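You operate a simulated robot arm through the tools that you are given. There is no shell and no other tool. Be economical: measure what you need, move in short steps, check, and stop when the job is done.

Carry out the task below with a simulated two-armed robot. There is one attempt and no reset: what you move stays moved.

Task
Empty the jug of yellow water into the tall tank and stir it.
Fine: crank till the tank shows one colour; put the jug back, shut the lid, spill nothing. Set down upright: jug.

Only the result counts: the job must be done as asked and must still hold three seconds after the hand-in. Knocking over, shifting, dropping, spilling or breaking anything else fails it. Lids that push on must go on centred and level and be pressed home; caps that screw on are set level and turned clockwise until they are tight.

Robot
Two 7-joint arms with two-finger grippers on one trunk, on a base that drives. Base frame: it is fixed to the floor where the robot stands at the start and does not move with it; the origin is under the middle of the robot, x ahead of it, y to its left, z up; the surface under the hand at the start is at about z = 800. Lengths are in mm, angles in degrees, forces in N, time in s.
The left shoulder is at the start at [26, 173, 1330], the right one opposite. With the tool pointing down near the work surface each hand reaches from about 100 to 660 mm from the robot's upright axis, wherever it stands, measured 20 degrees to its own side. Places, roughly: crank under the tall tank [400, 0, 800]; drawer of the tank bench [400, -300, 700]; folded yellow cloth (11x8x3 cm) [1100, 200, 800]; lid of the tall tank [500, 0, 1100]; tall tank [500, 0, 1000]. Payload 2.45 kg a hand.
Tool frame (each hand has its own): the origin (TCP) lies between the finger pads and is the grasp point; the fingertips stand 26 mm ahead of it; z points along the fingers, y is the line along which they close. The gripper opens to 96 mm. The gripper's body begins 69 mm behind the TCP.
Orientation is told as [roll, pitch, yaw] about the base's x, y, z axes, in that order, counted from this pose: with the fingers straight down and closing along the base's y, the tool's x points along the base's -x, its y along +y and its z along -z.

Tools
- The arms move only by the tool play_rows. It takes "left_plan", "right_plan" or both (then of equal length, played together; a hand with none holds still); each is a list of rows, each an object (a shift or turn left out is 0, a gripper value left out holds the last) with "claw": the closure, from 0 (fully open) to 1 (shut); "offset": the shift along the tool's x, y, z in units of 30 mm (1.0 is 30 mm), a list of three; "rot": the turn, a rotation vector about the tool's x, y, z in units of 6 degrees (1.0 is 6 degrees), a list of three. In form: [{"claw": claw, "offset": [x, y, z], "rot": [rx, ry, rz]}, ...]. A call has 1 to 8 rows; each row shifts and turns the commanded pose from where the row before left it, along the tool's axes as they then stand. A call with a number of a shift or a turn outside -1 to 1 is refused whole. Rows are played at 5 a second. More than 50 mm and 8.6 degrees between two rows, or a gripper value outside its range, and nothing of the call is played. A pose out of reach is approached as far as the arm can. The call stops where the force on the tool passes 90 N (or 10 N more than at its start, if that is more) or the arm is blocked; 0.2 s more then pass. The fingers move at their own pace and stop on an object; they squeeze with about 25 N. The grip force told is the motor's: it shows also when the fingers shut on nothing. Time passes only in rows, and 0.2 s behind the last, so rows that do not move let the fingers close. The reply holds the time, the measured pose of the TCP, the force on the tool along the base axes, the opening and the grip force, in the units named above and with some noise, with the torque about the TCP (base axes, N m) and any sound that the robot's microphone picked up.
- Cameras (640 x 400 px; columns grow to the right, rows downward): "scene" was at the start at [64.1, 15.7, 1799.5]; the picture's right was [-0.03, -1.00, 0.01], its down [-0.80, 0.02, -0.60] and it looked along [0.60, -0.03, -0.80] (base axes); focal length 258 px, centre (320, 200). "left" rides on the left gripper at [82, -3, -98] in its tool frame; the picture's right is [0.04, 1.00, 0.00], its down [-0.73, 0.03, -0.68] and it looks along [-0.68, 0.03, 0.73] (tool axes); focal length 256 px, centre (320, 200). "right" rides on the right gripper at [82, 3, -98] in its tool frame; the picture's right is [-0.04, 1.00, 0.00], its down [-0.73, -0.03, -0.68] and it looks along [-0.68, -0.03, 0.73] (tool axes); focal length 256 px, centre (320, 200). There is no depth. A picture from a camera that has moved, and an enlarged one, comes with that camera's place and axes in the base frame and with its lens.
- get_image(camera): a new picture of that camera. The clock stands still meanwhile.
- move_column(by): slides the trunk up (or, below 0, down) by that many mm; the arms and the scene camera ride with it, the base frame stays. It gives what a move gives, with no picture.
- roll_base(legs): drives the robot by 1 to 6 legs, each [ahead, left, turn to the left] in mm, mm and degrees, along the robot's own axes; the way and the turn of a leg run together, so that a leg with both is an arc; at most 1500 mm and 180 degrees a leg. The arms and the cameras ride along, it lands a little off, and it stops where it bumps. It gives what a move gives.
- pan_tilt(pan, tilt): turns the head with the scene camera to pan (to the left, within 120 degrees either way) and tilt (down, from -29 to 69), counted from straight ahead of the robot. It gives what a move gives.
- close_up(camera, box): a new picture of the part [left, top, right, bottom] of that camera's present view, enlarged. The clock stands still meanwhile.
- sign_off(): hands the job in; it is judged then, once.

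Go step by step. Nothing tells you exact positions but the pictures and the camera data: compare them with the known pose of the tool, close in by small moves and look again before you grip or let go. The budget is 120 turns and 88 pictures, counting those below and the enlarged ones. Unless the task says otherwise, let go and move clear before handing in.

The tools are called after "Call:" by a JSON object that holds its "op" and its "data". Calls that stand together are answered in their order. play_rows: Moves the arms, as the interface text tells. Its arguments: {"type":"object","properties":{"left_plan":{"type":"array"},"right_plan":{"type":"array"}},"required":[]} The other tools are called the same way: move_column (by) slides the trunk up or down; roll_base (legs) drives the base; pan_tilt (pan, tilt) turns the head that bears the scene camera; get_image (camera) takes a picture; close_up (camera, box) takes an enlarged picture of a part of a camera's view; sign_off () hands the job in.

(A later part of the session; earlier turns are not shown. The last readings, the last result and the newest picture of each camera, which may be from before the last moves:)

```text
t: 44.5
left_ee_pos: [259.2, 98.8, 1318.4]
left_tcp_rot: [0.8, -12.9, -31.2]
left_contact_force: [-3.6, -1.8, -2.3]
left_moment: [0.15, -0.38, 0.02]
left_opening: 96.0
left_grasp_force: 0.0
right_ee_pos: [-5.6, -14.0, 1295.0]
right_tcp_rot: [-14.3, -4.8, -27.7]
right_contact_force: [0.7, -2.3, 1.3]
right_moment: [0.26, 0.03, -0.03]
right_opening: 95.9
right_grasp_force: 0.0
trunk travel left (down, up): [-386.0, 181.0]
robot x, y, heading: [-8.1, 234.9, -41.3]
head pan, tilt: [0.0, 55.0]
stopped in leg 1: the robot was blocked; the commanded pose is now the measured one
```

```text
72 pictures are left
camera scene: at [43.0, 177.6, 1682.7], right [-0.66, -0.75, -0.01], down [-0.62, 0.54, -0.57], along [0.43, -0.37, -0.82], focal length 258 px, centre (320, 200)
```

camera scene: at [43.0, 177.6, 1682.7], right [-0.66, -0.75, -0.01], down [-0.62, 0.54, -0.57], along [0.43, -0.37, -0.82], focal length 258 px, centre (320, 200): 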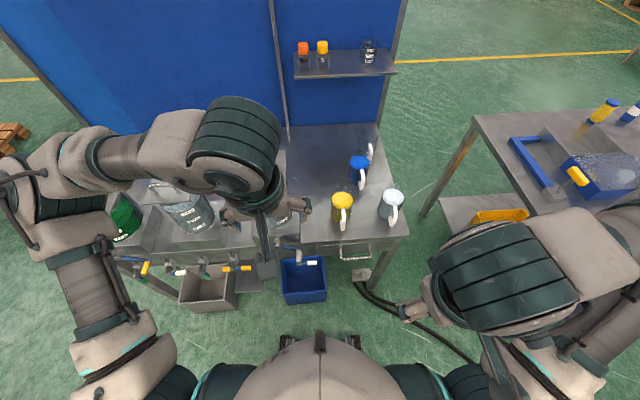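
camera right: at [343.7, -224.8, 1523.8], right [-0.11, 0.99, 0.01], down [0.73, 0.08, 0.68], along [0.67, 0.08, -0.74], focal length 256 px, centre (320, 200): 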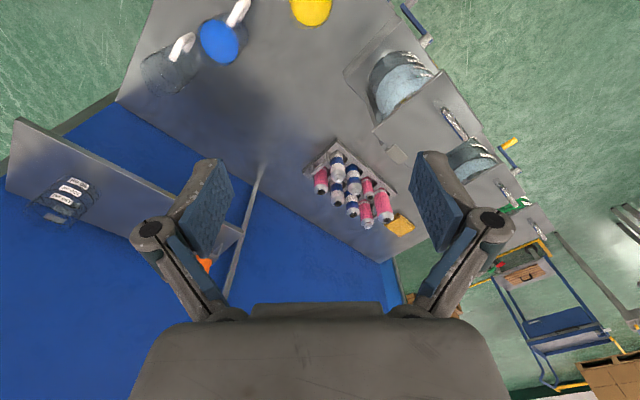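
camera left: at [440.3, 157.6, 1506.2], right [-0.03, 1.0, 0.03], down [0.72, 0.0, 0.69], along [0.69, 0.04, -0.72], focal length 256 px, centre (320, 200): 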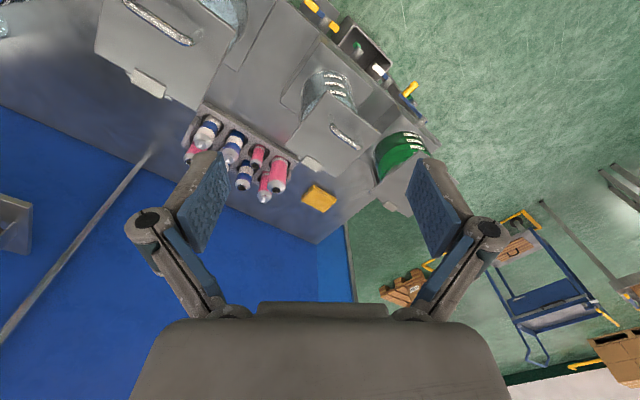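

Now the robot faces the bench squarely, about 600 mm from the tank, and the sway is smaller. I'll wait a bit and then check whether arm rows hold.

Call:
{"op": "pan_tilt", "data": {"pan": 0, "tilt": 50}}

Call:
{"op": "pan_tilt", "data": {"pan": 0, "tilt": 45}}

Call:
{"op": "pan_tilt", "data": {"pan": 0, "tilt": 50}}

Call:
{"op": "play_rows", "data": {"left_plan": [{}, {}, {}, {}, {}, {}, {}, {}]}}

```text
t: 45.2
left_ee_pos: [367.4, 215.8, 1306.9]
left_tcp_rot: [-5.6, -11.2, -29.5]
left_contact_force: [1.7, -0.2, 0.9]
left_moment: [0.03, 0.15, 0.03]
left_opening: 96.1
left_grasp_force: 0.0
right_ee_pos: [95.5, 101.4, 1312.2]
right_tcp_rot: [-20.0, -3.3, -27.1]
right_contact_force: [-0.5, 0.5, -0.8]
right_moment: [-0.06, -0.06, 0.05]
right_opening: 96.0
right_grasp_force: 0.1
trunk travel left (down, up): [-386.0, 181.0]
robot x, y, heading: [7.7, 253.8, -41.5]
head pan, tilt: [0.0, 50.0]
```

```text
t: 45.9
left_ee_pos: [241.7, 103.0, 1322.2]
left_tcp_rot: [1.2, -13.0, -31.7]
left_contact_force: [0.2, 0.2, 0.1]
left_moment: [-0.07, -0.05, -0.04]
left_opening: 95.9
left_grasp_force: 0.2
right_ee_pos: [-21.0, -15.1, 1298.2]
right_tcp_rot: [-13.1, -5.2, -28.6]
right_contact_force: [1.0, 2.7, -0.7]
right_moment: [-0.2, 0.06, -0.04]
right_opening: 95.8
right_grasp_force: 0.0
trunk travel left (down, up): [-386.0, 181.0]
robot x, y, heading: [-20.9, 238.2, -40.9]
head pan, tilt: [0.0, 45.0]
```

```text
t: 46.5
left_ee_pos: [309.3, 129.4, 1316.9]
left_tcp_rot: [-2.0, -12.2, -27.6]
left_contact_force: [0.7, 1.2, 0.6]
left_moment: [-0.09, 0.13, -0.05]
left_opening: 96.2
left_grasp_force: 0.1
right_ee_pos: [36.9, 14.1, 1295.2]
right_tcp_rot: [-17.7, -3.7, -25.0]
right_contact_force: [1.7, -0.3, -1.1]
right_moment: [-0.03, 0.12, -0.03]
right_opening: 96.1
right_grasp_force: 0.1
trunk travel left (down, up): [-386.0, 181.0]
robot x, y, heading: [1.0, 227.5, -40.5]
head pan, tilt: [0.0, 50.0]
```

```text
t: 47.2
left_ee_pos: [365.9, 277.9, 1291.3]
left_tcp_rot: [-6.4, -11.9, -30.3]
left_contact_force: [2.4, 2.1, 1.7]
left_moment: [-0.14, 0.29, -0.01]
left_opening: 95.8
left_grasp_force: 0.0
right_ee_pos: [114.0, 152.9, 1312.9]
right_tcp_rot: [-20.0, -4.4, -29.1]
right_contact_force: [-1.5, 2.0, -2.9]
right_moment: [-0.22, -0.07, 0.07]
right_opening: 96.0
right_grasp_force: 0.1
trunk travel left (down, up): [-386.0, 181.0]
robot x, y, heading: [-16.8, 259.4, -39.6]
head pan, tilt: [0.0, 50.0]
stopped in row 3 (right hand): the arm was blocked; the commanded pose is now the measured one
```

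Still swaying. The hands are in front of the bench, not over it, so I can lower the trunk further for stability.

Call:
{"op": "move_column", "data": {"by": -60}}

Call:
{"op": "move_column", "data": {"by": -60}}

Call:
{"op": "move_column", "data": {"by": -60}}

Call:
{"op": "roll_base", "data": {"legs": [[-30, 0, 0]]}}

Call:
{"op": "pan_tilt", "data": {"pan": 0, "tilt": 45}}

Call:
{"op": "pan_tilt", "data": {"pan": 0, "tilt": 50}}

```text
t: 47.7
left_ee_pos: [233.0, 104.3, 1296.1]
left_tcp_rot: [1.7, -13.8, -27.0]
left_contact_force: [-4.7, -1.3, -1.7]
left_moment: [0.13, -0.35, 0.04]
left_opening: 95.9
left_grasp_force: 0.0
right_ee_pos: [-30.8, -18.0, 1263.3]
right_tcp_rot: [-12.5, -5.4, -27.5]
right_contact_force: [2.4, -2.2, 2.3]
right_moment: [0.33, 0.24, -0.11]
right_opening: 95.8
right_grasp_force: 0.0
trunk travel left (down, up): [-364.0, 203.0]
robot x, y, heading: [-22.6, 245.2, -39.4]
head pan, tilt: [0.0, 50.0]
stopped: the arm was blocked; the commanded pose is now the measured one
```

```text
t: 48.3
left_ee_pos: [352.9, 287.2, 1235.5]
left_tcp_rot: [-6.0, -12.5, -28.0]
left_contact_force: [4.0, 2.2, 1.9]
left_moment: [-0.16, 0.36, -0.05]
left_opening: 96.3
left_grasp_force: 0.0
right_ee_pos: [104.7, 157.4, 1255.0]
right_tcp_rot: [-20.2, -5.1, -30.6]
right_contact_force: [-2.5, 1.1, -2.8]
right_moment: [-0.17, -0.17, 0.09]
right_opening: 95.9
right_grasp_force: 0.0
trunk travel left (down, up): [-336.0, 230.0]
robot x, y, heading: [-18.0, 262.4, -39.2]
head pan, tilt: [0.0, 50.0]
stopped: the arm was blocked; the commanded pose is now the measured one
```

```text
t: 48.8
left_ee_pos: [215.9, 114.1, 1240.3]
left_tcp_rot: [2.8, -14.8, -25.6]
left_contact_force: [-5.6, -1.4, -2.2]
left_moment: [0.08, -0.54, -0.02]
left_opening: 96.1
left_grasp_force: 0.0
right_ee_pos: [-43.3, -15.7, 1205.7]
right_tcp_rot: [-11.4, -6.3, -30.3]
right_contact_force: [2.0, -4.3, 3.4]
right_moment: [0.37, 0.22, -0.1]
right_opening: 95.9
right_grasp_force: 0.1
trunk travel left (down, up): [-315.0, 252.0]
robot x, y, heading: [-36.5, 244.9, -39.1]
head pan, tilt: [0.0, 50.0]
stopped: the arm was blocked; the commanded pose is now the measured one
```

```text
t: 49.8
left_ee_pos: [237.1, 162.0, 1236.5]
left_tcp_rot: [0.7, -15.1, -25.7]
left_contact_force: [-0.7, -1.4, -1.0]
left_moment: [0.14, -0.12, 0.0]
left_opening: 96.0
left_grasp_force: 0.1
right_ee_pos: [-26.5, 40.2, 1206.7]
right_tcp_rot: [-13.8, -7.6, -33.8]
right_contact_force: [0.1, -2.1, -0.1]
right_moment: [0.13, 0.11, -0.04]
right_opening: 95.7
right_grasp_force: 0.1
trunk travel left (down, up): [-315.0, 252.0]
robot x, y, heading: [-31.1, 258.4, -41.3]
head pan, tilt: [0.0, 50.0]
stopped in leg 1: the robot was blocked; the commanded pose is now the measured one
```

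```text
t: 50.5
left_ee_pos: [317.7, 260.5, 1220.4]
left_tcp_rot: [-3.9, -13.5, -27.5]
left_contact_force: [1.3, 0.4, 0.5]
left_moment: [0.06, 0.18, 0.01]
left_opening: 96.0
left_grasp_force: 0.0
right_ee_pos: [59.3, 141.2, 1226.5]
right_tcp_rot: [-18.2, -6.5, -34.3]
right_contact_force: [-2.3, 0.2, -0.5]
right_moment: [-0.04, -0.16, 0.13]
right_opening: 95.9
right_grasp_force: 0.0
trunk travel left (down, up): [-315.0, 252.0]
robot x, y, heading: [-16.1, 275.6, -41.6]
head pan, tilt: [0.0, 45.0]
```

```text
t: 51.1
left_ee_pos: [207.2, 162.3, 1236.0]
left_tcp_rot: [2.4, -15.5, -29.3]
left_contact_force: [-0.3, -0.7, 0.1]
left_moment: [0.01, 0.0, -0.01]
left_opening: 96.1
left_grasp_force: 0.0
right_ee_pos: [-42.6, 41.0, 1214.8]
right_tcp_rot: [-12.4, -8.0, -35.5]
right_contact_force: [0.7, -0.8, 0.1]
right_moment: [0.05, 0.07, -0.05]
right_opening: 96.0
right_grasp_force: 0.0
trunk travel left (down, up): [-315.0, 252.0]
robot x, y, heading: [-41.1, 263.3, -41.0]
head pan, tilt: [0.0, 50.0]
```

Still rocking sideways about ±3°. Base legs seem to end calmer, so I'll test null legs to see whether the base holds actively.

Call:
{"op": "roll_base", "data": {"legs": [[0, 0, 0]]}}

Call:
{"op": "roll_base", "data": {"legs": [[0, 0, 0], [0, 0, 0], [0, 0, 0]]}}

Call:
{"op": "roll_base", "data": {"legs": [[0, 0, 1]]}}

Call:
{"op": "roll_base", "data": {"legs": [[5, 0, 0]]}}

```text
t: 51.9
left_ee_pos: [196.6, 159.1, 1236.3]
left_tcp_rot: [2.8, -16.7, -26.7]
left_contact_force: [-3.3, -2.7, -1.6]
left_moment: [0.13, -0.38, 0.03]
left_opening: 96.0
left_grasp_force: 0.0
right_ee_pos: [-58.1, 31.8, 1205.8]
right_tcp_rot: [-12.3, -9.3, -36.3]
right_contact_force: [12.4, -80.6, 17.4]
right_moment: [2.55, -1.2, -3.27]
right_opening: 94.3
right_grasp_force: 0.1
trunk travel left (down, up): [-315.0, 252.0]
robot x, y, heading: [-35.8, 270.9, -40.9]
head pan, tilt: [0.0, 50.0]
stopped in leg 1: the robot was blocked; the commanded pose is now the measured one
```

```text
t: 52.9
left_ee_pos: [207.4, 186.2, 1233.0]
left_tcp_rot: [2.2, -17.2, -24.0]
left_contact_force: [-2.1, -1.3, 0.0]
left_moment: [0.06, -0.15, 0.0]
left_opening: 95.9
left_grasp_force: 0.0
right_ee_pos: [-37.7, 55.2, 1201.4]
right_tcp_rot: [-11.3, -11.4, -39.7]
right_contact_force: [68.1, -100.1, 4.8]
right_moment: [4.48, 0.96, -6.09]
right_opening: 97.1
right_grasp_force: 0.0
trunk travel left (down, up): [-315.0, 252.0]
robot x, y, heading: [-26.6, 276.6, -41.0]
head pan, tilt: [0.0, 50.0]
stopped in leg 2: the robot was blocked; the commanded pose is now the measured one
```

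```text
t: 53.9
left_ee_pos: [198.1, 206.2, 1231.4]
left_tcp_rot: [2.4, -18.1, -21.5]
left_contact_force: [-2.8, -0.7, -0.7]
left_moment: [0.09, -0.32, -0.01]
left_opening: 96.0
left_grasp_force: 0.1
right_ee_pos: [-33.8, 68.1, 1201.6]
right_tcp_rot: [-9.7, -13.5, -41.2]
right_contact_force: [54.2, -108.0, 23.8]
right_moment: [5.22, -0.11, -5.39]
right_opening: 97.0
right_grasp_force: 0.1
trunk travel left (down, up): [-315.0, 252.0]
robot x, y, heading: [-29.7, 286.9, -39.8]
head pan, tilt: [0.0, 50.0]
stopped in leg 1: the robot was blocked; the commanded pose is now the measured one
```

```text
t: 54.9
left_ee_pos: [193.1, 224.4, 1228.7]
left_tcp_rot: [2.3, -18.8, -19.6]
left_contact_force: [-4.1, -1.6, -1.6]
left_moment: [0.13, -0.33, 0.04]
left_opening: 96.0
left_grasp_force: 0.0
right_ee_pos: [-29.5, 80.7, 1204.9]
right_tcp_rot: [-7.5, -15.3, -43.7]
right_contact_force: [9.3, -76.9, 98.6]
right_moment: [7.54, -2.32, -1.74]
right_opening: 96.9
right_grasp_force: 0.0
trunk travel left (down, up): [-315.0, 252.0]
robot x, y, heading: [-27.5, 294.6, -39.2]
head pan, tilt: [0.0, 50.0]
stopped in leg 1: the robot was blocked; the commanded pose is now the measured one
```

The right hand has drifted back and now touches the robot's own body or arm (100 N). I'll look and move it forward and away.

Call:
{"op": "get_image", "data": {"camera": "scene"}}

Call:
{"op": "get_image", "data": {"camera": "right"}}

```text
71 pictures are left
camera scene: at [42.9, 209.5, 1617.7], right [-0.63, -0.77, -0.01], down [-0.59, 0.49, -0.64], along [0.5, -0.4, -0.77], focal length 258 px, centre (320, 200)
```

scene: 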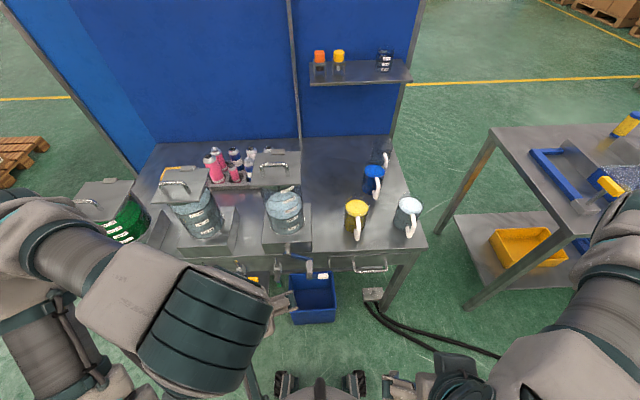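

```text
70 pictures are left
camera right: at [-92.4, 164.8, 1277.3], right [0.74, 0.67, -0.12], down [0.42, -0.32, 0.85], along [0.53, -0.67, -0.52], focal length 256 px, centre (320, 200)
```

right: 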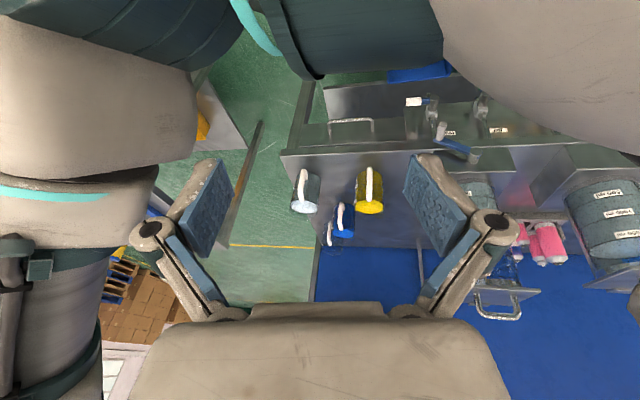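

The right hand is folded back between its own arm links. I'll push it forward, away from the body.

Call:
{"op": "play_rows", "data": {"right_plan": [{"offset": [-1, 0, 0]}, {"offset": [-1, 0, 0]}, {"offset": [-1, 0, 0]}, {"offset": [-1, 0, 0]}, {"offset": [-1, 0, 0]}, {"offset": [-1, 0, 0]}]}}

Call:
{"op": "play_rows", "data": {"right_plan": [{"offset": [-1, 0, 0]}, {"offset": [-1, 0, 0]}, {"offset": [-1, 0, 0]}, {"offset": [-1, 0, 0]}, {"offset": [-1, 0, 0]}, {"offset": [-1, 0, 0]}]}}

Call:
{"op": "play_rows", "data": {"right_plan": [{"offset": [-1, 0, 0]}, {"offset": [-1, 0, 0]}, {"offset": [-1, 0, 0]}, {"offset": [-1, 0, 0]}, {"offset": [-1, 0, 0]}, {"offset": [-1, 0, 0]}]}}

```text
t: 55.5
left_ee_pos: [309.0, 390.3, 1201.0]
left_tcp_rot: [-5.2, -16.1, -18.0]
left_contact_force: [0.9, 0.3, 1.4]
left_moment: [-0.02, 0.11, 0.05]
left_opening: 95.7
left_grasp_force: 0.2
right_ee_pos: [128.1, 218.0, 1226.6]
right_tcp_rot: [-17.5, -15.3, -40.3]
right_contact_force: [-1.5, 0.7, -0.6]
right_moment: [-0.11, -0.14, 0.06]
right_opening: 95.9
right_grasp_force: 0.2
trunk travel left (down, up): [-315.0, 252.0]
robot x, y, heading: [-14.5, 310.3, -39.1]
head pan, tilt: [0.0, 50.0]
stopped in row 2 (left hand): the arm was blocked; the commanded pose is now the measured one
```

```text
t: 56.0
left_ee_pos: [167.7, 218.9, 1229.8]
left_tcp_rot: [2.6, -19.7, -16.7]
left_contact_force: [-2.6, -0.3, -0.1]
left_moment: [0.05, -0.2, -0.05]
left_opening: 96.3
left_grasp_force: 0.1
right_ee_pos: [0.7, 22.8, 1213.8]
right_tcp_rot: [-7.8, -15.4, -42.5]
right_contact_force: [0.1, -1.3, 2.6]
right_moment: [0.14, 0.03, -0.03]
right_opening: 96.0
right_grasp_force: 0.1
trunk travel left (down, up): [-315.0, 252.0]
robot x, y, heading: [-31.9, 293.7, -39.1]
head pan, tilt: [0.0, 50.0]
stopped in row 2 (left hand): the arm was blocked; the commanded pose is now the measured one
```

```text
t: 56.5
left_ee_pos: [301.7, 402.0, 1197.2]
left_tcp_rot: [-5.9, -16.6, -14.7]
left_contact_force: [0.9, -0.5, 0.7]
left_moment: [-0.03, 0.1, 0.05]
left_opening: 96.0
left_grasp_force: 0.0
right_ee_pos: [173.9, 180.4, 1243.0]
right_tcp_rot: [-17.7, -16.5, -40.7]
right_contact_force: [-0.4, 2.5, -1.3]
right_moment: [-0.18, -0.06, 0.08]
right_opening: 96.0
right_grasp_force: 0.0
trunk travel left (down, up): [-315.0, 252.0]
robot x, y, heading: [-19.7, 315.6, -38.9]
head pan, tilt: [0.0, 50.0]
stopped in row 2 (left hand): the arm was blocked; the commanded pose is now the measured one
```

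Clear of the body again. The sway is essentially undamped, so I'll continue lowering the trunk (the hands are well short of the bench).

Call:
{"op": "move_column", "data": {"by": -60}}

Call:
{"op": "move_column", "data": {"by": -60}}

Call:
{"op": "move_column", "data": {"by": -60}}

Call:
{"op": "move_column", "data": {"by": -60}}

Call:
{"op": "move_column", "data": {"by": -60}}

```text
t: 57.0
left_ee_pos: [166.4, 225.3, 1207.8]
left_tcp_rot: [2.5, -20.6, -13.1]
left_contact_force: [-2.4, 0.0, -2.6]
left_moment: [0.02, -0.31, -0.05]
left_opening: 96.0
left_grasp_force: 0.0
right_ee_pos: [29.4, 1.9, 1200.6]
right_tcp_rot: [-8.3, -16.3, -42.2]
right_contact_force: [0.1, -2.0, 1.4]
right_moment: [0.24, 0.01, -0.03]
right_opening: 95.6
right_grasp_force: 0.0
trunk travel left (down, up): [-299.0, 268.0]
robot x, y, heading: [-33.6, 299.4, -38.8]
head pan, tilt: [0.0, 50.0]
stopped: the arm was blocked; the commanded pose is now the measured one
```

```text
t: 57.5
left_ee_pos: [299.1, 410.9, 1148.8]
left_tcp_rot: [-5.9, -16.7, -10.8]
left_contact_force: [2.3, 1.0, 1.2]
left_moment: [-0.02, 0.21, 0.01]
left_opening: 95.8
left_grasp_force: 0.1
right_ee_pos: [171.7, 184.2, 1195.1]
right_tcp_rot: [-18.2, -17.2, -40.8]
right_contact_force: [-1.6, 0.9, -1.2]
right_moment: [-0.1, -0.12, 0.06]
right_opening: 96.1
right_grasp_force: 0.0
trunk travel left (down, up): [-274.0, 292.0]
robot x, y, heading: [-20.1, 317.2, -38.4]
head pan, tilt: [0.0, 50.0]
stopped: the arm was blocked; the commanded pose is now the measured one
```

```text
t: 58.0
left_ee_pos: [166.9, 228.7, 1162.1]
left_tcp_rot: [2.3, -21.5, -8.8]
left_contact_force: [-1.3, 0.9, -0.9]
left_moment: [-0.02, -0.18, -0.07]
left_opening: 96.1
left_grasp_force: 0.0
right_ee_pos: [28.6, 0.5, 1151.5]
right_tcp_rot: [-8.2, -16.6, -42.4]
right_contact_force: [-0.9, -2.7, 1.5]
right_moment: [0.19, 0.01, 0.04]
right_opening: 95.9
right_grasp_force: 0.1
trunk travel left (down, up): [-258.0, 309.0]
robot x, y, heading: [-25.6, 296.7, -37.7]
head pan, tilt: [0.0, 50.0]
stopped: the arm was blocked; the commanded pose is now the measured one
```

```text
t: 58.5
left_ee_pos: [303.8, 412.2, 1104.6]
left_tcp_rot: [-6.4, -16.4, -6.0]
left_contact_force: [0.4, -1.5, 0.5]
left_moment: [0.09, 0.02, 0.08]
left_opening: 97.2
left_grasp_force: 0.1
right_ee_pos: [171.6, 184.1, 1146.4]
right_tcp_rot: [-18.6, -17.6, -40.6]
right_contact_force: [-1.1, 1.0, -0.3]
right_moment: [-0.08, -0.13, 0.08]
right_opening: 95.8
right_grasp_force: 0.1
trunk travel left (down, up): [-234.0, 333.0]
robot x, y, heading: [-12.1, 319.4, -37.4]
head pan, tilt: [0.0, 50.0]
stopped: the arm was blocked; the commanded pose is now the measured one
```

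```text
t: 59.0
left_ee_pos: [174.7, 231.1, 1119.8]
left_tcp_rot: [1.9, -22.2, -4.6]
left_contact_force: [-1.6, 1.2, -0.3]
left_moment: [-0.11, -0.09, -0.13]
left_opening: 96.2
left_grasp_force: 0.1
right_ee_pos: [37.9, -4.2, 1106.5]
right_tcp_rot: [-7.9, -17.1, -42.7]
right_contact_force: [0.1, -1.3, 1.0]
right_moment: [0.17, 0.06, -0.02]
right_opening: 95.9
right_grasp_force: 0.2
trunk travel left (down, up): [-218.0, 348.0]
robot x, y, heading: [-17.5, 294.0, -36.9]
head pan, tilt: [0.0, 50.0]
stopped: the arm was blocked; the commanded pose is now the measured one
```

The sway is phase-locked with my half-second calls. I'll let several seconds pass with long head pans and then sample it.

Call:
{"op": "pan_tilt", "data": {"pan": -120, "tilt": 50}}

Call:
{"op": "pan_tilt", "data": {"pan": 120, "tilt": 50}}

Call:
{"op": "pan_tilt", "data": {"pan": -120, "tilt": 50}}

Call:
{"op": "pan_tilt", "data": {"pan": 0, "tilt": 50}}

Call:
{"op": "pan_tilt", "data": {"pan": 0, "tilt": 50}}

Call:
{"op": "pan_tilt", "data": {"pan": 0, "tilt": 50}}

```text
t: 61.0
left_ee_pos: [180.8, 240.0, 1118.3]
left_tcp_rot: [1.3, -21.7, -4.4]
left_contact_force: [-1.1, 0.6, -0.7]
left_moment: [-0.13, -0.08, -0.09]
left_opening: 96.3
left_grasp_force: 0.1
right_ee_pos: [44.6, 3.7, 1108.2]
right_tcp_rot: [-8.7, -17.0, -42.4]
right_contact_force: [1.1, -0.8, 1.3]
right_moment: [0.08, 0.13, -0.05]
right_opening: 96.2
right_grasp_force: 0.0
trunk travel left (down, up): [-218.0, 348.0]
robot x, y, heading: [-21.6, 285.7, -36.6]
head pan, tilt: [-120.0, 50.0]
```

```text
t: 64.4
left_ee_pos: [218.3, 295.7, 1114.9]
left_tcp_rot: [-1.8, -20.5, -2.5]
left_contact_force: [-0.5, 0.2, 0.0]
left_moment: [-0.06, -0.06, -0.04]
left_opening: 96.0
left_grasp_force: 0.1
right_ee_pos: [78.8, 63.3, 1117.8]
right_tcp_rot: [-11.9, -17.7, -41.0]
right_contact_force: [-0.1, -0.1, 0.8]
right_moment: [-0.03, -0.01, -0.05]
right_opening: 95.9
right_grasp_force: 0.1
trunk travel left (down, up): [-218.0, 348.0]
robot x, y, heading: [-8.9, 300.4, -36.8]
head pan, tilt: [120.0, 50.0]
```

```text
t: 67.8
left_ee_pos: [259.5, 342.0, 1107.0]
left_tcp_rot: [-3.9, -18.5, -2.3]
left_contact_force: [1.9, -1.0, 0.4]
left_moment: [0.06, 0.13, 0.01]
left_opening: 96.0
left_grasp_force: 0.1
right_ee_pos: [118.6, 109.8, 1123.0]
right_tcp_rot: [-14.6, -17.2, -40.2]
right_contact_force: [-0.6, 0.3, -1.0]
right_moment: [-0.08, 0.03, 0.02]
right_opening: 95.9
right_grasp_force: 0.0
trunk travel left (down, up): [-218.0, 348.0]
robot x, y, heading: [-5.5, 315.7, -36.7]
head pan, tilt: [-120.0, 50.0]
```

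```text
t: 69.8
left_ee_pos: [205.7, 278.8, 1117.8]
left_tcp_rot: [-1.0, -20.8, -3.1]
left_contact_force: [-0.9, 0.6, -0.4]
left_moment: [-0.07, -0.03, -0.03]
left_opening: 95.8
left_grasp_force: 0.1
right_ee_pos: [67.2, 44.6, 1116.5]
right_tcp_rot: [-10.9, -17.7, -41.3]
right_contact_force: [-0.1, -0.5, 0.7]
right_moment: [0.04, 0.01, -0.03]
right_opening: 96.1
right_grasp_force: 0.1
trunk travel left (down, up): [-218.0, 348.0]
robot x, y, heading: [-12.0, 295.7, -36.8]
head pan, tilt: [0.0, 50.0]
```

```text
t: 70.4
left_ee_pos: [259.3, 346.7, 1105.8]
left_tcp_rot: [-4.1, -18.4, -2.1]
left_contact_force: [0.0, 0.7, 0.3]
left_moment: [-0.03, 0.16, 0.0]
left_opening: 96.1
left_grasp_force: 0.0
right_ee_pos: [120.8, 113.5, 1123.6]
right_tcp_rot: [-14.7, -17.4, -40.2]
right_contact_force: [1.9, 1.3, 0.5]
right_moment: [-0.1, 0.07, -0.05]
right_opening: 95.9
right_grasp_force: 0.0
trunk travel left (down, up): [-218.0, 348.0]
robot x, y, heading: [-2.3, 313.2, -36.9]
head pan, tilt: [0.0, 50.0]
```

```text
t: 71.0
left_ee_pos: [222.1, 301.0, 1113.4]
left_tcp_rot: [-1.9, -20.3, -3.1]
left_contact_force: [-0.8, 0.8, 0.4]
left_moment: [0.02, -0.06, 0.0]
left_opening: 96.1
left_grasp_force: 0.1
right_ee_pos: [85.4, 67.1, 1119.7]
right_tcp_rot: [-12.0, -17.5, -41.2]
right_contact_force: [-0.3, 0.3, 0.7]
right_moment: [-0.01, -0.05, 0.03]
right_opening: 95.7
right_grasp_force: 0.0
trunk travel left (down, up): [-218.0, 348.0]
robot x, y, heading: [-11.4, 301.2, -36.4]
head pan, tilt: [0.0, 50.0]
```

It is damping slowly now (about ±1.7° left). More long pans to wait it out.

Call:
{"op": "pan_tilt", "data": {"pan": 120, "tilt": 50}}

Call:
{"op": "pan_tilt", "data": {"pan": -120, "tilt": 50}}

Call:
{"op": "pan_tilt", "data": {"pan": 120, "tilt": 50}}

Call:
{"op": "pan_tilt", "data": {"pan": -120, "tilt": 50}}

Call:
{"op": "pan_tilt", "data": {"pan": 120, "tilt": 50}}

Call:
{"op": "pan_tilt", "data": {"pan": 0, "tilt": 50}}

Call:
{"op": "pan_tilt", "data": {"pan": 0, "tilt": 50}}

Call:
{"op": "pan_tilt", "data": {"pan": 0, "tilt": 50}}

```text
t: 73.0
left_ee_pos: [259.9, 347.6, 1107.1]
left_tcp_rot: [-4.1, -18.5, -2.1]
left_contact_force: [1.0, 2.1, -0.3]
left_moment: [-0.14, 0.09, -0.04]
left_opening: 96.1
left_grasp_force: 0.1
right_ee_pos: [122.8, 114.8, 1124.9]
right_tcp_rot: [-14.7, -17.7, -40.1]
right_contact_force: [1.5, 1.4, 0.2]
right_moment: [-0.1, 0.11, -0.03]
right_opening: 95.9
right_grasp_force: 0.2
trunk travel left (down, up): [-218.0, 348.0]
robot x, y, heading: [-3.0, 312.3, -36.8]
head pan, tilt: [120.0, 50.0]
```

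```text
t: 76.4
left_ee_pos: [252.6, 340.3, 1109.1]
left_tcp_rot: [-3.8, -19.1, -2.0]
left_contact_force: [0.5, 0.2, 0.2]
left_moment: [0.02, 0.05, 0.02]
left_opening: 95.7
left_grasp_force: 0.1
right_ee_pos: [115.1, 107.1, 1123.5]
right_tcp_rot: [-14.4, -17.8, -40.3]
right_contact_force: [-0.3, 1.5, 0.1]
right_moment: [-0.11, 0.02, 0.01]
right_opening: 95.9
right_grasp_force: 0.0
trunk travel left (down, up): [-218.0, 348.0]
robot x, y, heading: [-2.0, 307.9, -36.6]
head pan, tilt: [-120.0, 50.0]
```

```text
t: 79.8
left_ee_pos: [232.0, 316.1, 1112.5]
left_tcp_rot: [-2.7, -19.9, -2.7]
left_contact_force: [0.2, -0.2, 0.8]
left_moment: [-0.02, -0.02, 0.0]
left_opening: 96.1
left_grasp_force: 0.1
right_ee_pos: [94.4, 81.4, 1121.0]
right_tcp_rot: [-12.8, -17.6, -40.9]
right_contact_force: [-1.1, 0.9, 0.4]
right_moment: [0.03, -0.05, 0.02]
right_opening: 96.0
right_grasp_force: 0.2
trunk travel left (down, up): [-218.0, 348.0]
robot x, y, heading: [-10.4, 304.8, -36.6]
head pan, tilt: [120.0, 50.0]
```

```text
t: 83.2
left_ee_pos: [211.5, 284.9, 1113.9]
left_tcp_rot: [-1.0, -20.5, -3.3]
left_contact_force: [-0.1, 0.9, -0.5]
left_moment: [-0.07, -0.02, -0.01]
left_opening: 95.9
left_grasp_force: 0.1
right_ee_pos: [74.5, 50.2, 1115.8]
right_tcp_rot: [-11.2, -17.3, -41.4]
right_contact_force: [0.2, 0.2, -0.3]
right_moment: [0.03, 0.04, 0.0]
right_opening: 96.1
right_grasp_force: 0.0
trunk travel left (down, up): [-218.0, 348.0]
robot x, y, heading: [-14.0, 298.5, -36.7]
head pan, tilt: [-120.0, 50.0]
```

```text
t: 86.6
left_ee_pos: [196.8, 264.1, 1118.3]
left_tcp_rot: [-0.2, -21.0, -3.7]
left_contact_force: [-1.1, -0.5, 0.3]
left_moment: [0.08, -0.06, 0.03]
left_opening: 96.0
left_grasp_force: 0.1
right_ee_pos: [61.4, 30.4, 1114.1]
right_tcp_rot: [-10.0, -17.3, -41.5]
right_contact_force: [-0.4, -1.5, 1.3]
right_moment: [0.17, -0.02, 0.0]
right_opening: 95.8
right_grasp_force: 0.0
trunk travel left (down, up): [-218.0, 348.0]
robot x, y, heading: [-15.5, 296.6, -36.6]
head pan, tilt: [120.0, 50.0]
```

```text
t: 88.6
left_ee_pos: [242.7, 330.0, 1111.3]
left_tcp_rot: [-3.2, -19.5, -2.4]
left_contact_force: [0.4, -0.1, 0.5]
left_moment: [0.01, 0.07, 0.0]
left_opening: 96.0
left_grasp_force: 0.0
right_ee_pos: [105.7, 96.4, 1122.4]
right_tcp_rot: [-13.7, -17.7, -40.4]
right_contact_force: [-0.4, 1.2, -0.3]
right_moment: [-0.02, -0.04, 0.02]
right_opening: 96.2
right_grasp_force: 0.2
trunk travel left (down, up): [-218.0, 348.0]
robot x, y, heading: [-6.1, 303.7, -36.9]
head pan, tilt: [0.0, 50.0]
```

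```text
t: 89.2
left_ee_pos: [195.7, 262.8, 1118.8]
left_tcp_rot: [-0.3, -21.1, -3.7]
left_contact_force: [0.0, -0.9, 0.4]
left_moment: [0.15, -0.04, 0.02]
left_opening: 96.1
left_grasp_force: 0.0
right_ee_pos: [57.9, 28.4, 1114.1]
right_tcp_rot: [-9.9, -17.3, -41.6]
right_contact_force: [0.9, -1.8, -0.7]
right_moment: [0.16, -0.11, 0.04]
right_opening: 95.8
right_grasp_force: 0.0
trunk travel left (down, up): [-218.0, 348.0]
robot x, y, heading: [-13.3, 293.9, -36.6]
head pan, tilt: [0.0, 50.0]
```

```text
t: 89.8
left_ee_pos: [234.3, 315.2, 1111.8]
left_tcp_rot: [-2.5, -19.6, -2.4]
left_contact_force: [0.0, -0.5, 1.2]
left_moment: [0.03, 0.0, 0.03]
left_opening: 96.0
left_grasp_force: 0.0
right_ee_pos: [95.4, 82.5, 1119.4]
right_tcp_rot: [-13.1, -17.6, -40.6]
right_contact_force: [-1.3, 1.2, -0.7]
right_moment: [-0.02, 0.01, -0.03]
right_opening: 96.0
right_grasp_force: 0.0
trunk travel left (down, up): [-218.0, 348.0]
robot x, y, heading: [-8.3, 305.1, -36.8]
head pan, tilt: [0.0, 50.0]
```

Down to about ±40 mm at the hand. I'll test whether null rows now run through without a stop.

Call:
{"op": "play_rows", "data": {"left_plan": [{}, {}, {}, {}, {}, {}, {}, {}], "right_plan": [{}, {}, {}, {}, {}, {}, {}, {}]}}

```text
t: 91.6
left_ee_pos: [220.9, 300.8, 1114.6]
left_tcp_rot: [-2.1, -20.2, -2.5]
left_contact_force: [0.7, 0.0, 1.0]
left_moment: [-0.03, 0.01, 0.01]
left_opening: 95.9
left_grasp_force: 0.0
right_ee_pos: [82.6, 64.4, 1119.5]
right_tcp_rot: [-12.0, -17.7, -41.0]
right_contact_force: [0.7, -0.2, 0.2]
right_moment: [-0.01, -0.03, -0.01]
right_opening: 96.1
right_grasp_force: 0.1
trunk travel left (down, up): [-218.0, 348.0]
robot x, y, heading: [-11.1, 300.9, -36.6]
head pan, tilt: [0.0, 50.0]
```

That ran through and ended near the centre of the swing. Repeat to check whether it calms.

Call:
{"op": "play_rows", "data": {"left_plan": [{}, {}, {}, {}, {}, {}, {}, {}], "right_plan": [{}, {}, {}, {}, {}, {}, {}, {}]}}

Call:
{"op": "play_rows", "data": {"left_plan": [{}, {}, {}], "right_plan": [{}, {}, {}]}}

Call:
{"op": "play_rows", "data": {"left_plan": [{}, {}], "right_plan": [{}, {}]}}

Call:
{"op": "play_rows", "data": {"left_plan": [{}], "right_plan": [{}]}}

```text
t: 93.6
left_ee_pos: [183.1, 252.0, 1120.4]
left_tcp_rot: [0.5, -21.7, -3.9]
left_contact_force: [-0.1, -0.6, 0.5]
left_moment: [0.05, -0.02, 0.05]
left_opening: 96.1
left_grasp_force: 0.0
right_ee_pos: [45.2, 16.1, 1113.1]
right_tcp_rot: [-9.2, -17.6, -42.0]
right_contact_force: [-0.6, -1.5, 0.2]
right_moment: [0.09, -0.06, 0.04]
right_opening: 95.7
right_grasp_force: 0.1
trunk travel left (down, up): [-218.0, 348.0]
robot x, y, heading: [-15.6, 291.1, -36.7]
head pan, tilt: [0.0, 50.0]
stopped in row 8 (left hand): the arm was blocked; the commanded pose is now the measured one
```

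```text
t: 94.6
left_ee_pos: [195.8, 272.0, 1119.5]
left_tcp_rot: [-0.9, -21.1, -3.3]
left_contact_force: [0.2, 0.8, 0.5]
left_moment: [-0.02, 0.01, -0.04]
left_opening: 95.8
left_grasp_force: 0.0
right_ee_pos: [58.5, 37.2, 1117.6]
right_tcp_rot: [-10.9, -17.8, -41.7]
right_contact_force: [0.0, -0.3, 0.0]
right_moment: [0.01, -0.01, -0.01]
right_opening: 96.0
right_grasp_force: 0.0
trunk travel left (down, up): [-218.0, 348.0]
robot x, y, heading: [-21.0, 289.2, -37.0]
head pan, tilt: [0.0, 50.0]
stopped in row 3 (left hand): the arm was blocked; the commanded pose is now the measured one
```

```text
t: 95.4
left_ee_pos: [178.5, 254.4, 1121.1]
left_tcp_rot: [-0.2, -21.7, -3.8]
left_contact_force: [-0.3, 0.4, -0.1]
left_moment: [-0.02, -0.02, 0.0]
left_opening: 96.0
left_grasp_force: 0.3
right_ee_pos: [41.5, 19.8, 1116.4]
right_tcp_rot: [-9.9, -17.9, -42.1]
right_contact_force: [0.0, -0.7, 0.9]
right_moment: [0.03, 0.03, -0.05]
right_opening: 96.0
right_grasp_force: 0.0
trunk travel left (down, up): [-218.0, 348.0]
robot x, y, heading: [-27.0, 280.4, -36.9]
head pan, tilt: [0.0, 50.0]
stopped in row 2 (left hand): the arm was blocked; the commanded pose is now the measured one
```

```text
t: 95.8
left_ee_pos: [199.9, 283.2, 1117.6]
left_tcp_rot: [-1.7, -20.7, -3.1]
left_contact_force: [-0.4, 0.3, 0.1]
left_moment: [0.0, 0.05, 0.0]
left_opening: 96.0
left_grasp_force: 0.0
right_ee_pos: [64.4, 48.9, 1120.3]
right_tcp_rot: [-11.7, -18.1, -41.2]
right_contact_force: [0.7, 0.7, 0.3]
right_moment: [-0.05, 0.02, 0.0]
right_opening: 96.1
right_grasp_force: 0.0
trunk travel left (down, up): [-218.0, 348.0]
robot x, y, heading: [-22.2, 284.2, -36.9]
head pan, tilt: [0.0, 50.0]
```

The swing is getting smaller. More quiet waiting, then sample.

Call:
{"op": "pan_tilt", "data": {"pan": 0, "tilt": 50}}

Call:
{"op": "pan_tilt", "data": {"pan": 0, "tilt": 48}}

Call:
{"op": "pan_tilt", "data": {"pan": 0, "tilt": -20}}

Call:
{"op": "pan_tilt", "data": {"pan": 0, "tilt": 50}}

Call:
{"op": "pan_tilt", "data": {"pan": 0, "tilt": 50}}

Call:
{"op": "pan_tilt", "data": {"pan": 0, "tilt": 45}}

Call:
{"op": "play_rows", "data": {"left_plan": [{}, {}, {}, {}, {}, {}, {}, {}]}}

```text
t: 96.4
left_ee_pos: [196.3, 277.8, 1117.8]
left_tcp_rot: [-1.6, -21.0, -3.2]
left_contact_force: [0.8, -0.6, 0.1]
left_moment: [-0.03, 0.01, 0.02]
left_opening: 96.0
left_grasp_force: 0.1
right_ee_pos: [58.9, 42.3, 1119.7]
right_tcp_rot: [-11.3, -18.0, -41.4]
right_contact_force: [-0.2, 1.0, 0.8]
right_moment: [0.01, 0.01, 0.01]
right_opening: 95.8
right_grasp_force: 0.0
trunk travel left (down, up): [-218.0, 348.0]
robot x, y, heading: [-22.6, 282.1, -36.7]
head pan, tilt: [0.0, 50.0]
```

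```text
t: 97.0
left_ee_pos: [170.2, 243.5, 1121.8]
left_tcp_rot: [0.4, -22.1, -4.2]
left_contact_force: [0.2, -0.8, 0.2]
left_moment: [0.02, -0.11, 0.03]
left_opening: 96.3
left_grasp_force: 0.1
right_ee_pos: [33.2, 8.3, 1115.0]
right_tcp_rot: [-9.3, -17.9, -42.3]
right_contact_force: [0.2, -0.9, -0.8]
right_moment: [0.12, -0.03, 0.0]
right_opening: 96.1
right_grasp_force: 0.0
trunk travel left (down, up): [-218.0, 348.0]
robot x, y, heading: [-30.9, 279.1, -36.9]
head pan, tilt: [0.0, 48.0]
```

```text
t: 98.4
left_ee_pos: [197.7, 279.7, 1117.5]
left_tcp_rot: [-1.4, -20.9, -3.2]
left_contact_force: [1.1, 0.5, 0.7]
left_moment: [0.02, 0.07, 0.01]
left_opening: 96.2
left_grasp_force: 0.1
right_ee_pos: [60.4, 43.6, 1120.9]
right_tcp_rot: [-11.5, -18.0, -41.4]
right_contact_force: [0.0, 0.8, 0.2]
right_moment: [0.04, -0.01, -0.02]
right_opening: 96.1
right_grasp_force: 0.1
trunk travel left (down, up): [-218.0, 348.0]
robot x, y, heading: [-24.2, 286.8, -36.7]
head pan, tilt: [0.0, -20.0]
```

```text
t: 99.8
left_ee_pos: [195.5, 277.7, 1118.5]
left_tcp_rot: [-1.4, -21.0, -3.2]
left_contact_force: [0.2, 0.6, 0.8]
left_moment: [-0.02, 0.02, 0.02]
left_opening: 95.9
left_grasp_force: 0.1
right_ee_pos: [57.8, 41.3, 1119.5]
right_tcp_rot: [-11.3, -18.0, -41.6]
right_contact_force: [0.0, 0.0, 0.8]
right_moment: [-0.04, 0.05, -0.02]
right_opening: 96.0
right_grasp_force: 0.1
trunk travel left (down, up): [-218.0, 348.0]
robot x, y, heading: [-21.3, 282.8, -36.9]
head pan, tilt: [0.0, 50.0]
```

```text
t: 100.4
left_ee_pos: [167.3, 239.3, 1122.0]
left_tcp_rot: [0.6, -22.1, -4.1]
left_contact_force: [-0.6, -0.8, 0.3]
left_moment: [0.08, -0.06, 0.02]
left_opening: 95.9
left_grasp_force: 0.0
right_ee_pos: [30.3, 3.8, 1113.1]
right_tcp_rot: [-9.2, -17.9, -42.3]
right_contact_force: [-0.5, -0.4, 0.6]
right_moment: [0.07, -0.03, 0.01]
right_opening: 95.9
right_grasp_force: 0.0
trunk travel left (down, up): [-218.0, 348.0]
robot x, y, heading: [-29.6, 277.4, -36.9]
head pan, tilt: [0.0, 50.0]
```

```text
t: 101.0
left_ee_pos: [184.0, 261.0, 1119.9]
left_tcp_rot: [-0.6, -21.5, -3.5]
left_contact_force: [-0.5, 0.4, -0.3]
left_moment: [0.01, 0.0, -0.04]
left_opening: 95.9
left_grasp_force: 0.0
right_ee_pos: [45.9, 26.6, 1118.1]
right_tcp_rot: [-10.5, -18.0, -41.8]
right_contact_force: [-1.0, -0.3, 0.0]
right_moment: [0.02, 0.01, 0.0]
right_opening: 96.0
right_grasp_force: 0.0
trunk travel left (down, up): [-218.0, 348.0]
robot x, y, heading: [-24.6, 273.5, -36.8]
head pan, tilt: [0.0, 45.0]
```

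```text
t: 103.0
left_ee_pos: [157.7, 232.9, 1122.7]
left_tcp_rot: [0.6, -22.5, -4.3]
left_contact_force: [0.1, -0.1, -0.2]
left_moment: [0.02, -0.07, -0.01]
left_opening: 96.2
left_grasp_force: 0.0
right_ee_pos: [23.6, -0.6, 1113.2]
right_tcp_rot: [-8.7, -17.9, -42.6]
right_contact_force: [-0.1, -0.7, -0.4]
right_moment: [0.04, -0.01, 0.01]
right_opening: 96.0
right_grasp_force: 0.1
trunk travel left (down, up): [-218.0, 348.0]
robot x, y, heading: [-32.5, 273.0, -36.9]
head pan, tilt: [0.0, 45.0]
stopped in row 8 (left hand): the arm was blocked; the commanded pose is now the measured one
```

Null rows with both hands seem to damp better than pans. I'll do more of these.

Call:
{"op": "play_rows", "data": {"left_plan": [{}, {}, {}, {}, {}, {}, {}, {}], "right_plan": [{}, {}, {}, {}, {}, {}, {}, {}]}}

Call:
{"op": "play_rows", "data": {"left_plan": [{}, {}, {}, {}, {}, {}, {}], "right_plan": [{}, {}, {}, {}, {}, {}, {}]}}

Call:
{"op": "play_rows", "data": {"left_plan": [{}, {}, {}, {}, {}, {}, {}, {}], "right_plan": [{}, {}, {}, {}, {}, {}, {}, {}]}}

Call:
{"op": "play_rows", "data": {"left_plan": [{}, {}], "right_plan": [{}, {}]}}

Call:
{"op": "play_rows", "data": {"left_plan": [{}], "right_plan": [{}]}}

Call:
{"op": "play_rows", "data": {"left_plan": [{}], "right_plan": [{}]}}

```text
t: 104.8
left_ee_pos: [168.2, 244.1, 1121.0]
left_tcp_rot: [0.0, -21.9, -3.9]
left_contact_force: [0.1, 0.0, -0.3]
left_moment: [-0.01, 0.0, 0.01]
left_opening: 96.2
left_grasp_force: 0.1
right_ee_pos: [30.4, 7.5, 1115.2]
right_tcp_rot: [-9.6, -18.1, -42.3]
right_contact_force: [0.2, 0.6, -0.6]
right_moment: [0.04, -0.01, 0.02]
right_opening: 96.2
right_grasp_force: 0.1
trunk travel left (down, up): [-218.0, 348.0]
robot x, y, heading: [-28.4, 274.3, -37.0]
head pan, tilt: [0.0, 45.0]
```

```text
t: 106.7
left_ee_pos: [177.1, 263.5, 1120.6]
left_tcp_rot: [-1.2, -21.3, -3.4]
left_contact_force: [-0.2, 0.7, -0.1]
left_moment: [0.0, 0.05, 0.01]
left_opening: 96.2
left_grasp_force: 0.0
right_ee_pos: [41.9, 27.3, 1118.9]
right_tcp_rot: [-10.6, -18.2, -42.0]
right_contact_force: [0.5, 0.9, 0.4]
right_moment: [-0.08, 0.02, 0.01]
right_opening: 95.7
right_grasp_force: 0.1
trunk travel left (down, up): [-218.0, 348.0]
robot x, y, heading: [-31.8, 270.5, -37.0]
head pan, tilt: [0.0, 45.0]
stopped in row 7 (left hand): the arm was blocked; the commanded pose is now the measured one
```

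```text
t: 108.7
left_ee_pos: [185.1, 277.4, 1119.9]
left_tcp_rot: [-2.0, -21.0, -3.1]
left_contact_force: [0.1, -0.1, 0.2]
left_moment: [0.0, -0.02, 0.02]
left_opening: 96.0
left_grasp_force: 0.0
right_ee_pos: [50.8, 43.5, 1120.9]
right_tcp_rot: [-11.4, -18.5, -41.6]
right_contact_force: [-0.4, -0.1, -0.5]
right_moment: [-0.02, 0.0, 0.02]
right_opening: 96.1
right_grasp_force: 0.1
trunk travel left (down, up): [-218.0, 348.0]
robot x, y, heading: [-26.1, 282.6, -37.1]
head pan, tilt: [0.0, 45.0]
stopped in row 8 (left hand): the arm was blocked; the commanded pose is now the measured one
```

```text
t: 109.2
left_ee_pos: [184.5, 275.0, 1120.1]
left_tcp_rot: [-1.8, -21.2, -3.0]
left_contact_force: [-0.5, -0.6, -0.3]
left_moment: [-0.02, 0.0, -0.05]
left_opening: 95.8
left_grasp_force: 0.1
right_ee_pos: [49.2, 41.8, 1122.4]
right_tcp_rot: [-11.3, -18.4, -41.6]
right_contact_force: [0.2, 0.8, 0.0]
right_moment: [-0.03, -0.01, -0.02]
right_opening: 96.1
right_grasp_force: 0.1
trunk travel left (down, up): [-218.0, 348.0]
robot x, y, heading: [-29.0, 282.1, -36.9]
head pan, tilt: [0.0, 45.0]
```

```text
t: 109.7
left_ee_pos: [171.2, 258.5, 1122.5]
left_tcp_rot: [-0.9, -21.6, -3.5]
left_contact_force: [0.3, 0.6, -0.6]
left_moment: [0.02, -0.02, -0.01]
left_opening: 95.8
left_grasp_force: 0.0
right_ee_pos: [36.2, 23.5, 1119.6]
right_tcp_rot: [-10.3, -18.3, -42.0]
right_contact_force: [-0.9, -0.6, -0.2]
right_moment: [0.02, 0.0, 0.0]
right_opening: 96.0
right_grasp_force: 0.0
trunk travel left (down, up): [-218.0, 348.0]
robot x, y, heading: [-29.5, 277.0, -36.9]
head pan, tilt: [0.0, 45.0]
```

```text
t: 110.0
left_ee_pos: [178.5, 268.1, 1121.0]
left_tcp_rot: [-1.4, -21.4, -3.2]
left_contact_force: [-0.3, -0.7, 0.0]
left_moment: [0.06, 0.0, -0.01]
left_opening: 95.8
left_grasp_force: 0.1
right_ee_pos: [42.6, 32.9, 1118.5]
right_tcp_rot: [-10.8, -18.4, -41.8]
right_contact_force: [0.5, -0.3, 0.1]
right_moment: [-0.04, 0.02, -0.01]
right_opening: 96.0
right_grasp_force: 0.0
trunk travel left (down, up): [-218.0, 348.0]
robot x, y, heading: [-29.0, 281.8, -37.2]
head pan, tilt: [0.0, 45.0]
```

Sway is down to about ±8 mm. A few more null rows, then a picture.

Call:
{"op": "play_rows", "data": {"left_plan": [{}, {}, {}, {}, {}, {}, {}, {}], "right_plan": [{}, {}, {}, {}, {}, {}, {}, {}]}}

Call:
{"op": "play_rows", "data": {"left_plan": [{}, {}, {}, {}, {}, {}, {}, {}], "right_plan": [{}, {}, {}, {}, {}, {}, {}, {}]}}

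Call:
{"op": "play_rows", "data": {"left_plan": [{}, {}, {}, {}, {}, {}, {}, {}], "right_plan": [{}, {}, {}, {}, {}, {}, {}, {}]}}

Call:
{"op": "play_rows", "data": {"left_plan": [{}, {}], "right_plan": [{}, {}]}}

Call:
{"op": "get_image", "data": {"camera": "scene"}}

```text
t: 111.8
left_ee_pos: [186.7, 278.2, 1119.5]
left_tcp_rot: [-1.9, -21.1, -3.1]
left_contact_force: [0.7, 0.2, 0.4]
left_moment: [0.01, 0.02, 0.0]
left_opening: 95.7
left_grasp_force: 0.0
right_ee_pos: [49.9, 44.7, 1121.7]
right_tcp_rot: [-11.5, -18.3, -41.6]
right_contact_force: [1.2, 0.0, -0.3]
right_moment: [-0.02, 0.0, 0.01]
right_opening: 95.8
right_grasp_force: 0.0
trunk travel left (down, up): [-218.0, 348.0]
robot x, y, heading: [-29.2, 282.4, -37.1]
head pan, tilt: [0.0, 45.0]
```

```text
t: 113.7
left_ee_pos: [192.3, 284.7, 1118.5]
left_tcp_rot: [-2.2, -20.9, -2.9]
left_contact_force: [0.1, 0.2, 0.5]
left_moment: [0.0, 0.07, -0.01]
left_opening: 96.2
left_grasp_force: 0.0
right_ee_pos: [54.7, 49.7, 1122.7]
right_tcp_rot: [-11.8, -18.6, -41.3]
right_contact_force: [0.9, 0.6, -0.5]
right_moment: [-0.04, -0.01, 0.02]
right_opening: 95.9
right_grasp_force: 0.0
trunk travel left (down, up): [-218.0, 348.0]
robot x, y, heading: [-24.5, 282.5, -36.9]
head pan, tilt: [0.0, 45.0]
```

```text
t: 115.7
left_ee_pos: [173.0, 264.1, 1122.6]
left_tcp_rot: [-0.9, -21.9, -3.4]
left_contact_force: [14.8, 3.8, 2.6]
left_moment: [-0.25, 1.2, -0.55]
left_opening: 96.0
left_grasp_force: 0.0
right_ee_pos: [36.4, 29.7, 1119.9]
right_tcp_rot: [-10.3, -18.6, -42.0]
right_contact_force: [-0.4, -0.5, -0.7]
right_moment: [0.04, -0.04, 0.05]
right_opening: 96.1
right_grasp_force: 0.0
trunk travel left (down, up): [-218.0, 348.0]
robot x, y, heading: [-26.4, 282.2, -36.9]
head pan, tilt: [0.0, 45.0]
stopped in row 8 (left hand): the arm was blocked; the commanded pose is now the measured one
```

```text
t: 116.2
left_ee_pos: [190.6, 285.8, 1120.6]
left_tcp_rot: [-2.1, -21.1, -3.1]
left_contact_force: [0.1, 0.2, 0.1]
left_moment: [-0.05, 0.02, -0.03]
left_opening: 96.3
left_grasp_force: 0.0
right_ee_pos: [54.5, 52.7, 1123.6]
right_tcp_rot: [-11.5, -18.7, -41.5]
right_contact_force: [0.4, 0.5, 0.0]
right_moment: [-0.04, -0.01, -0.01]
right_opening: 96.1
right_grasp_force: 0.0
trunk travel left (down, up): [-218.0, 348.0]
robot x, y, heading: [-23.4, 283.6, -36.8]
head pan, tilt: [0.0, 45.0]
```

```text
69 pictures are left
camera scene: at [128.6, 202.8, 1525.6], right [-0.6, -0.8, 0.02], down [-0.57, 0.42, -0.7], along [0.56, -0.43, -0.71], focal length 258 px, centre (320, 200)
```

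scene: 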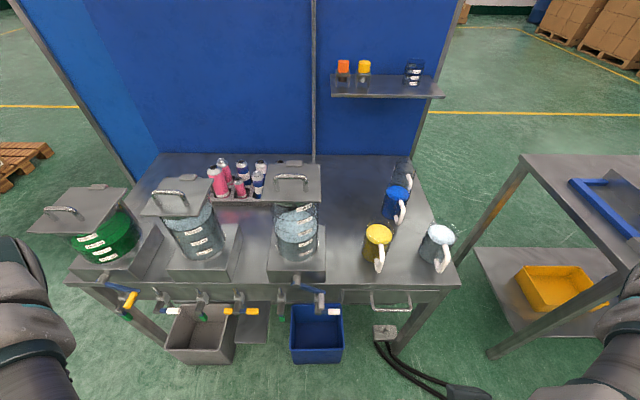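

A clear view: tall tank at the bench's middle-right, yellow jug right of it with its white handle facing me, crank under the tank front. Let me enlarge.

Call:
{"op": "close_up", "data": {"camera": "scene", "box": [250, 150, 410, 250]}}

Call:
{"op": "close_up", "data": {"camera": "scene", "box": [250, 220, 410, 320]}}

```text
4.00 times, centred on (330, 200) of scene
camera zoom: at [128.6, 202.8, 1525.6], right [-0.6, -0.8, 0.02], down [-0.57, 0.42, -0.7], along [0.56, -0.43, -0.71], focal length 1031 px, centre (280, 200)
```

zoom: 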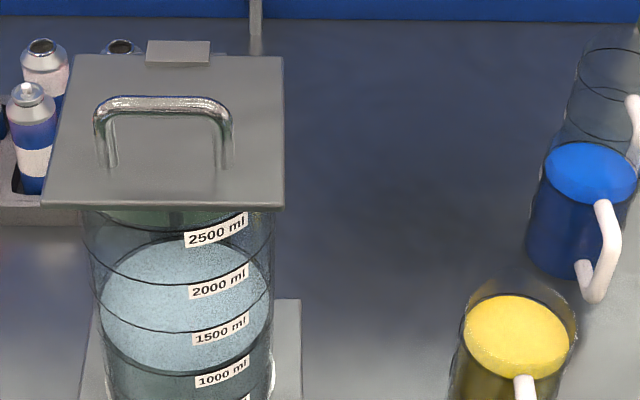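

```text
4.00 times, centred on (330, 270) of scene
camera zoom: at [128.6, 202.8, 1525.6], right [-0.6, -0.8, 0.02], down [-0.57, 0.42, -0.7], along [0.56, -0.43, -0.71], focal length 1031 px, centre (280, -80)
```

zoom: 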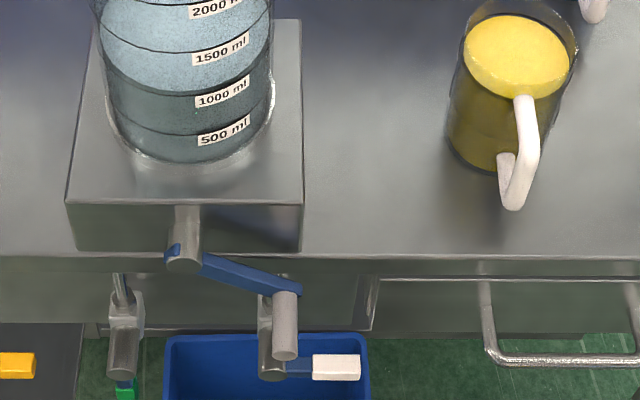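

Geometry now fits well: tank axis about (528,-27), lid top z≈1127, handle bar z≈1170; jug about (390,-225), rim z≈915, handle toward me. Next I gently straighten both hands and move them forward off the body.

Call:
{"op": "play_rows", "data": {"left_plan": [{"offset": [-0.3, -0.2, 0], "rot": [0, 0, 0.7]}, {"offset": [-0.3, -0.2, 0], "rot": [0, 0, 0.7]}, {"offset": [-0.3, -0.2, 0], "rot": [0, 0, 0.7]}, {"offset": [-0.3, -0.1, 0], "rot": [0, 0, 0.7]}, {"offset": [-0.3, -0.1, 0], "rot": [0, 0, 0.7]}, {"offset": [-0.3, 0, 0], "rot": [0, 0, 0.7]}, {"offset": [-0.3, 0, 0], "rot": [0, 0, 0.7]}, {"offset": [-0.3, 0, 0], "rot": [0, 0, 0.7]}], "right_plan": [{"offset": [-0.3, 0, 0], "rot": [-0.27, 0, -0.09]}, {"offset": [-0.3, 0, 0], "rot": [-0.27, 0, -0.09]}, {"offset": [-0.3, 0, 0], "rot": [-0.27, 0, -0.09]}, {"offset": [-0.3, 0, 0], "rot": [-0.27, 0, -0.09]}, {"offset": [-0.3, 0, 0], "rot": [-0.27, 0, -0.09]}, {"offset": [-0.3, 0, 0], "rot": [-0.27, 0, -0.09]}, {"offset": [-0.3, 0, 0], "rot": [-0.27, 0, -0.09]}, {"offset": [-0.3, 0, 0], "rot": [-0.27, 0, -0.09]}]}}

Call:
{"op": "play_rows", "data": {"left_plan": [{}, {}, {}, {}, {}, {}, {}, {}], "right_plan": [{}, {}, {}, {}, {}, {}, {}, {}]}}

Call:
{"op": "play_rows", "data": {"left_plan": [{}, {}], "right_plan": [{}, {}]}}

```text
t: 118.0
left_ee_pos: [247.2, 238.8, 1144.3]
left_tcp_rot: [10.5, -18.4, -38.7]
left_contact_force: [1.0, 0.2, 1.4]
left_moment: [-0.03, 0.07, 0.02]
left_opening: 96.0
left_grasp_force: 0.0
right_ee_pos: [105.7, 7.0, 1145.1]
right_tcp_rot: [0.1, -18.2, -36.9]
right_contact_force: [0.4, 0.4, -0.4]
right_moment: [-0.04, 0.01, 0.01]
right_opening: 95.8
right_grasp_force: 0.0
trunk travel left (down, up): [-218.0, 348.0]
robot x, y, heading: [-21.7, 283.2, -36.7]
head pan, tilt: [0.0, 45.0]
```

```text
t: 119.8
left_ee_pos: [240.0, 230.9, 1145.6]
left_tcp_rot: [10.9, -18.6, -38.8]
left_contact_force: [-0.5, -0.3, 0.3]
left_moment: [-0.01, -0.03, 0.01]
left_opening: 96.0
left_grasp_force: 0.1
right_ee_pos: [98.9, -1.5, 1144.0]
right_tcp_rot: [0.5, -18.2, -37.0]
right_contact_force: [-0.2, -0.2, 0.6]
right_moment: [-0.03, -0.04, -0.02]
right_opening: 96.0
right_grasp_force: 0.0
trunk travel left (down, up): [-218.0, 348.0]
robot x, y, heading: [-26.3, 282.9, -36.6]
head pan, tilt: [0.0, 45.0]
```

```text
t: 120.5
left_ee_pos: [244.7, 237.5, 1144.6]
left_tcp_rot: [10.6, -18.4, -38.8]
left_contact_force: [0.3, 0.6, -0.7]
left_moment: [-0.03, 0.03, -0.04]
left_opening: 96.2
left_grasp_force: 0.1
right_ee_pos: [104.0, 4.2, 1144.6]
right_tcp_rot: [0.2, -18.2, -36.9]
right_contact_force: [1.2, -0.3, -0.3]
right_moment: [-0.05, -0.01, 0.02]
right_opening: 95.8
right_grasp_force: 0.2
trunk travel left (down, up): [-218.0, 348.0]
robot x, y, heading: [-22.0, 283.8, -36.9]
head pan, tilt: [0.0, 45.0]
```

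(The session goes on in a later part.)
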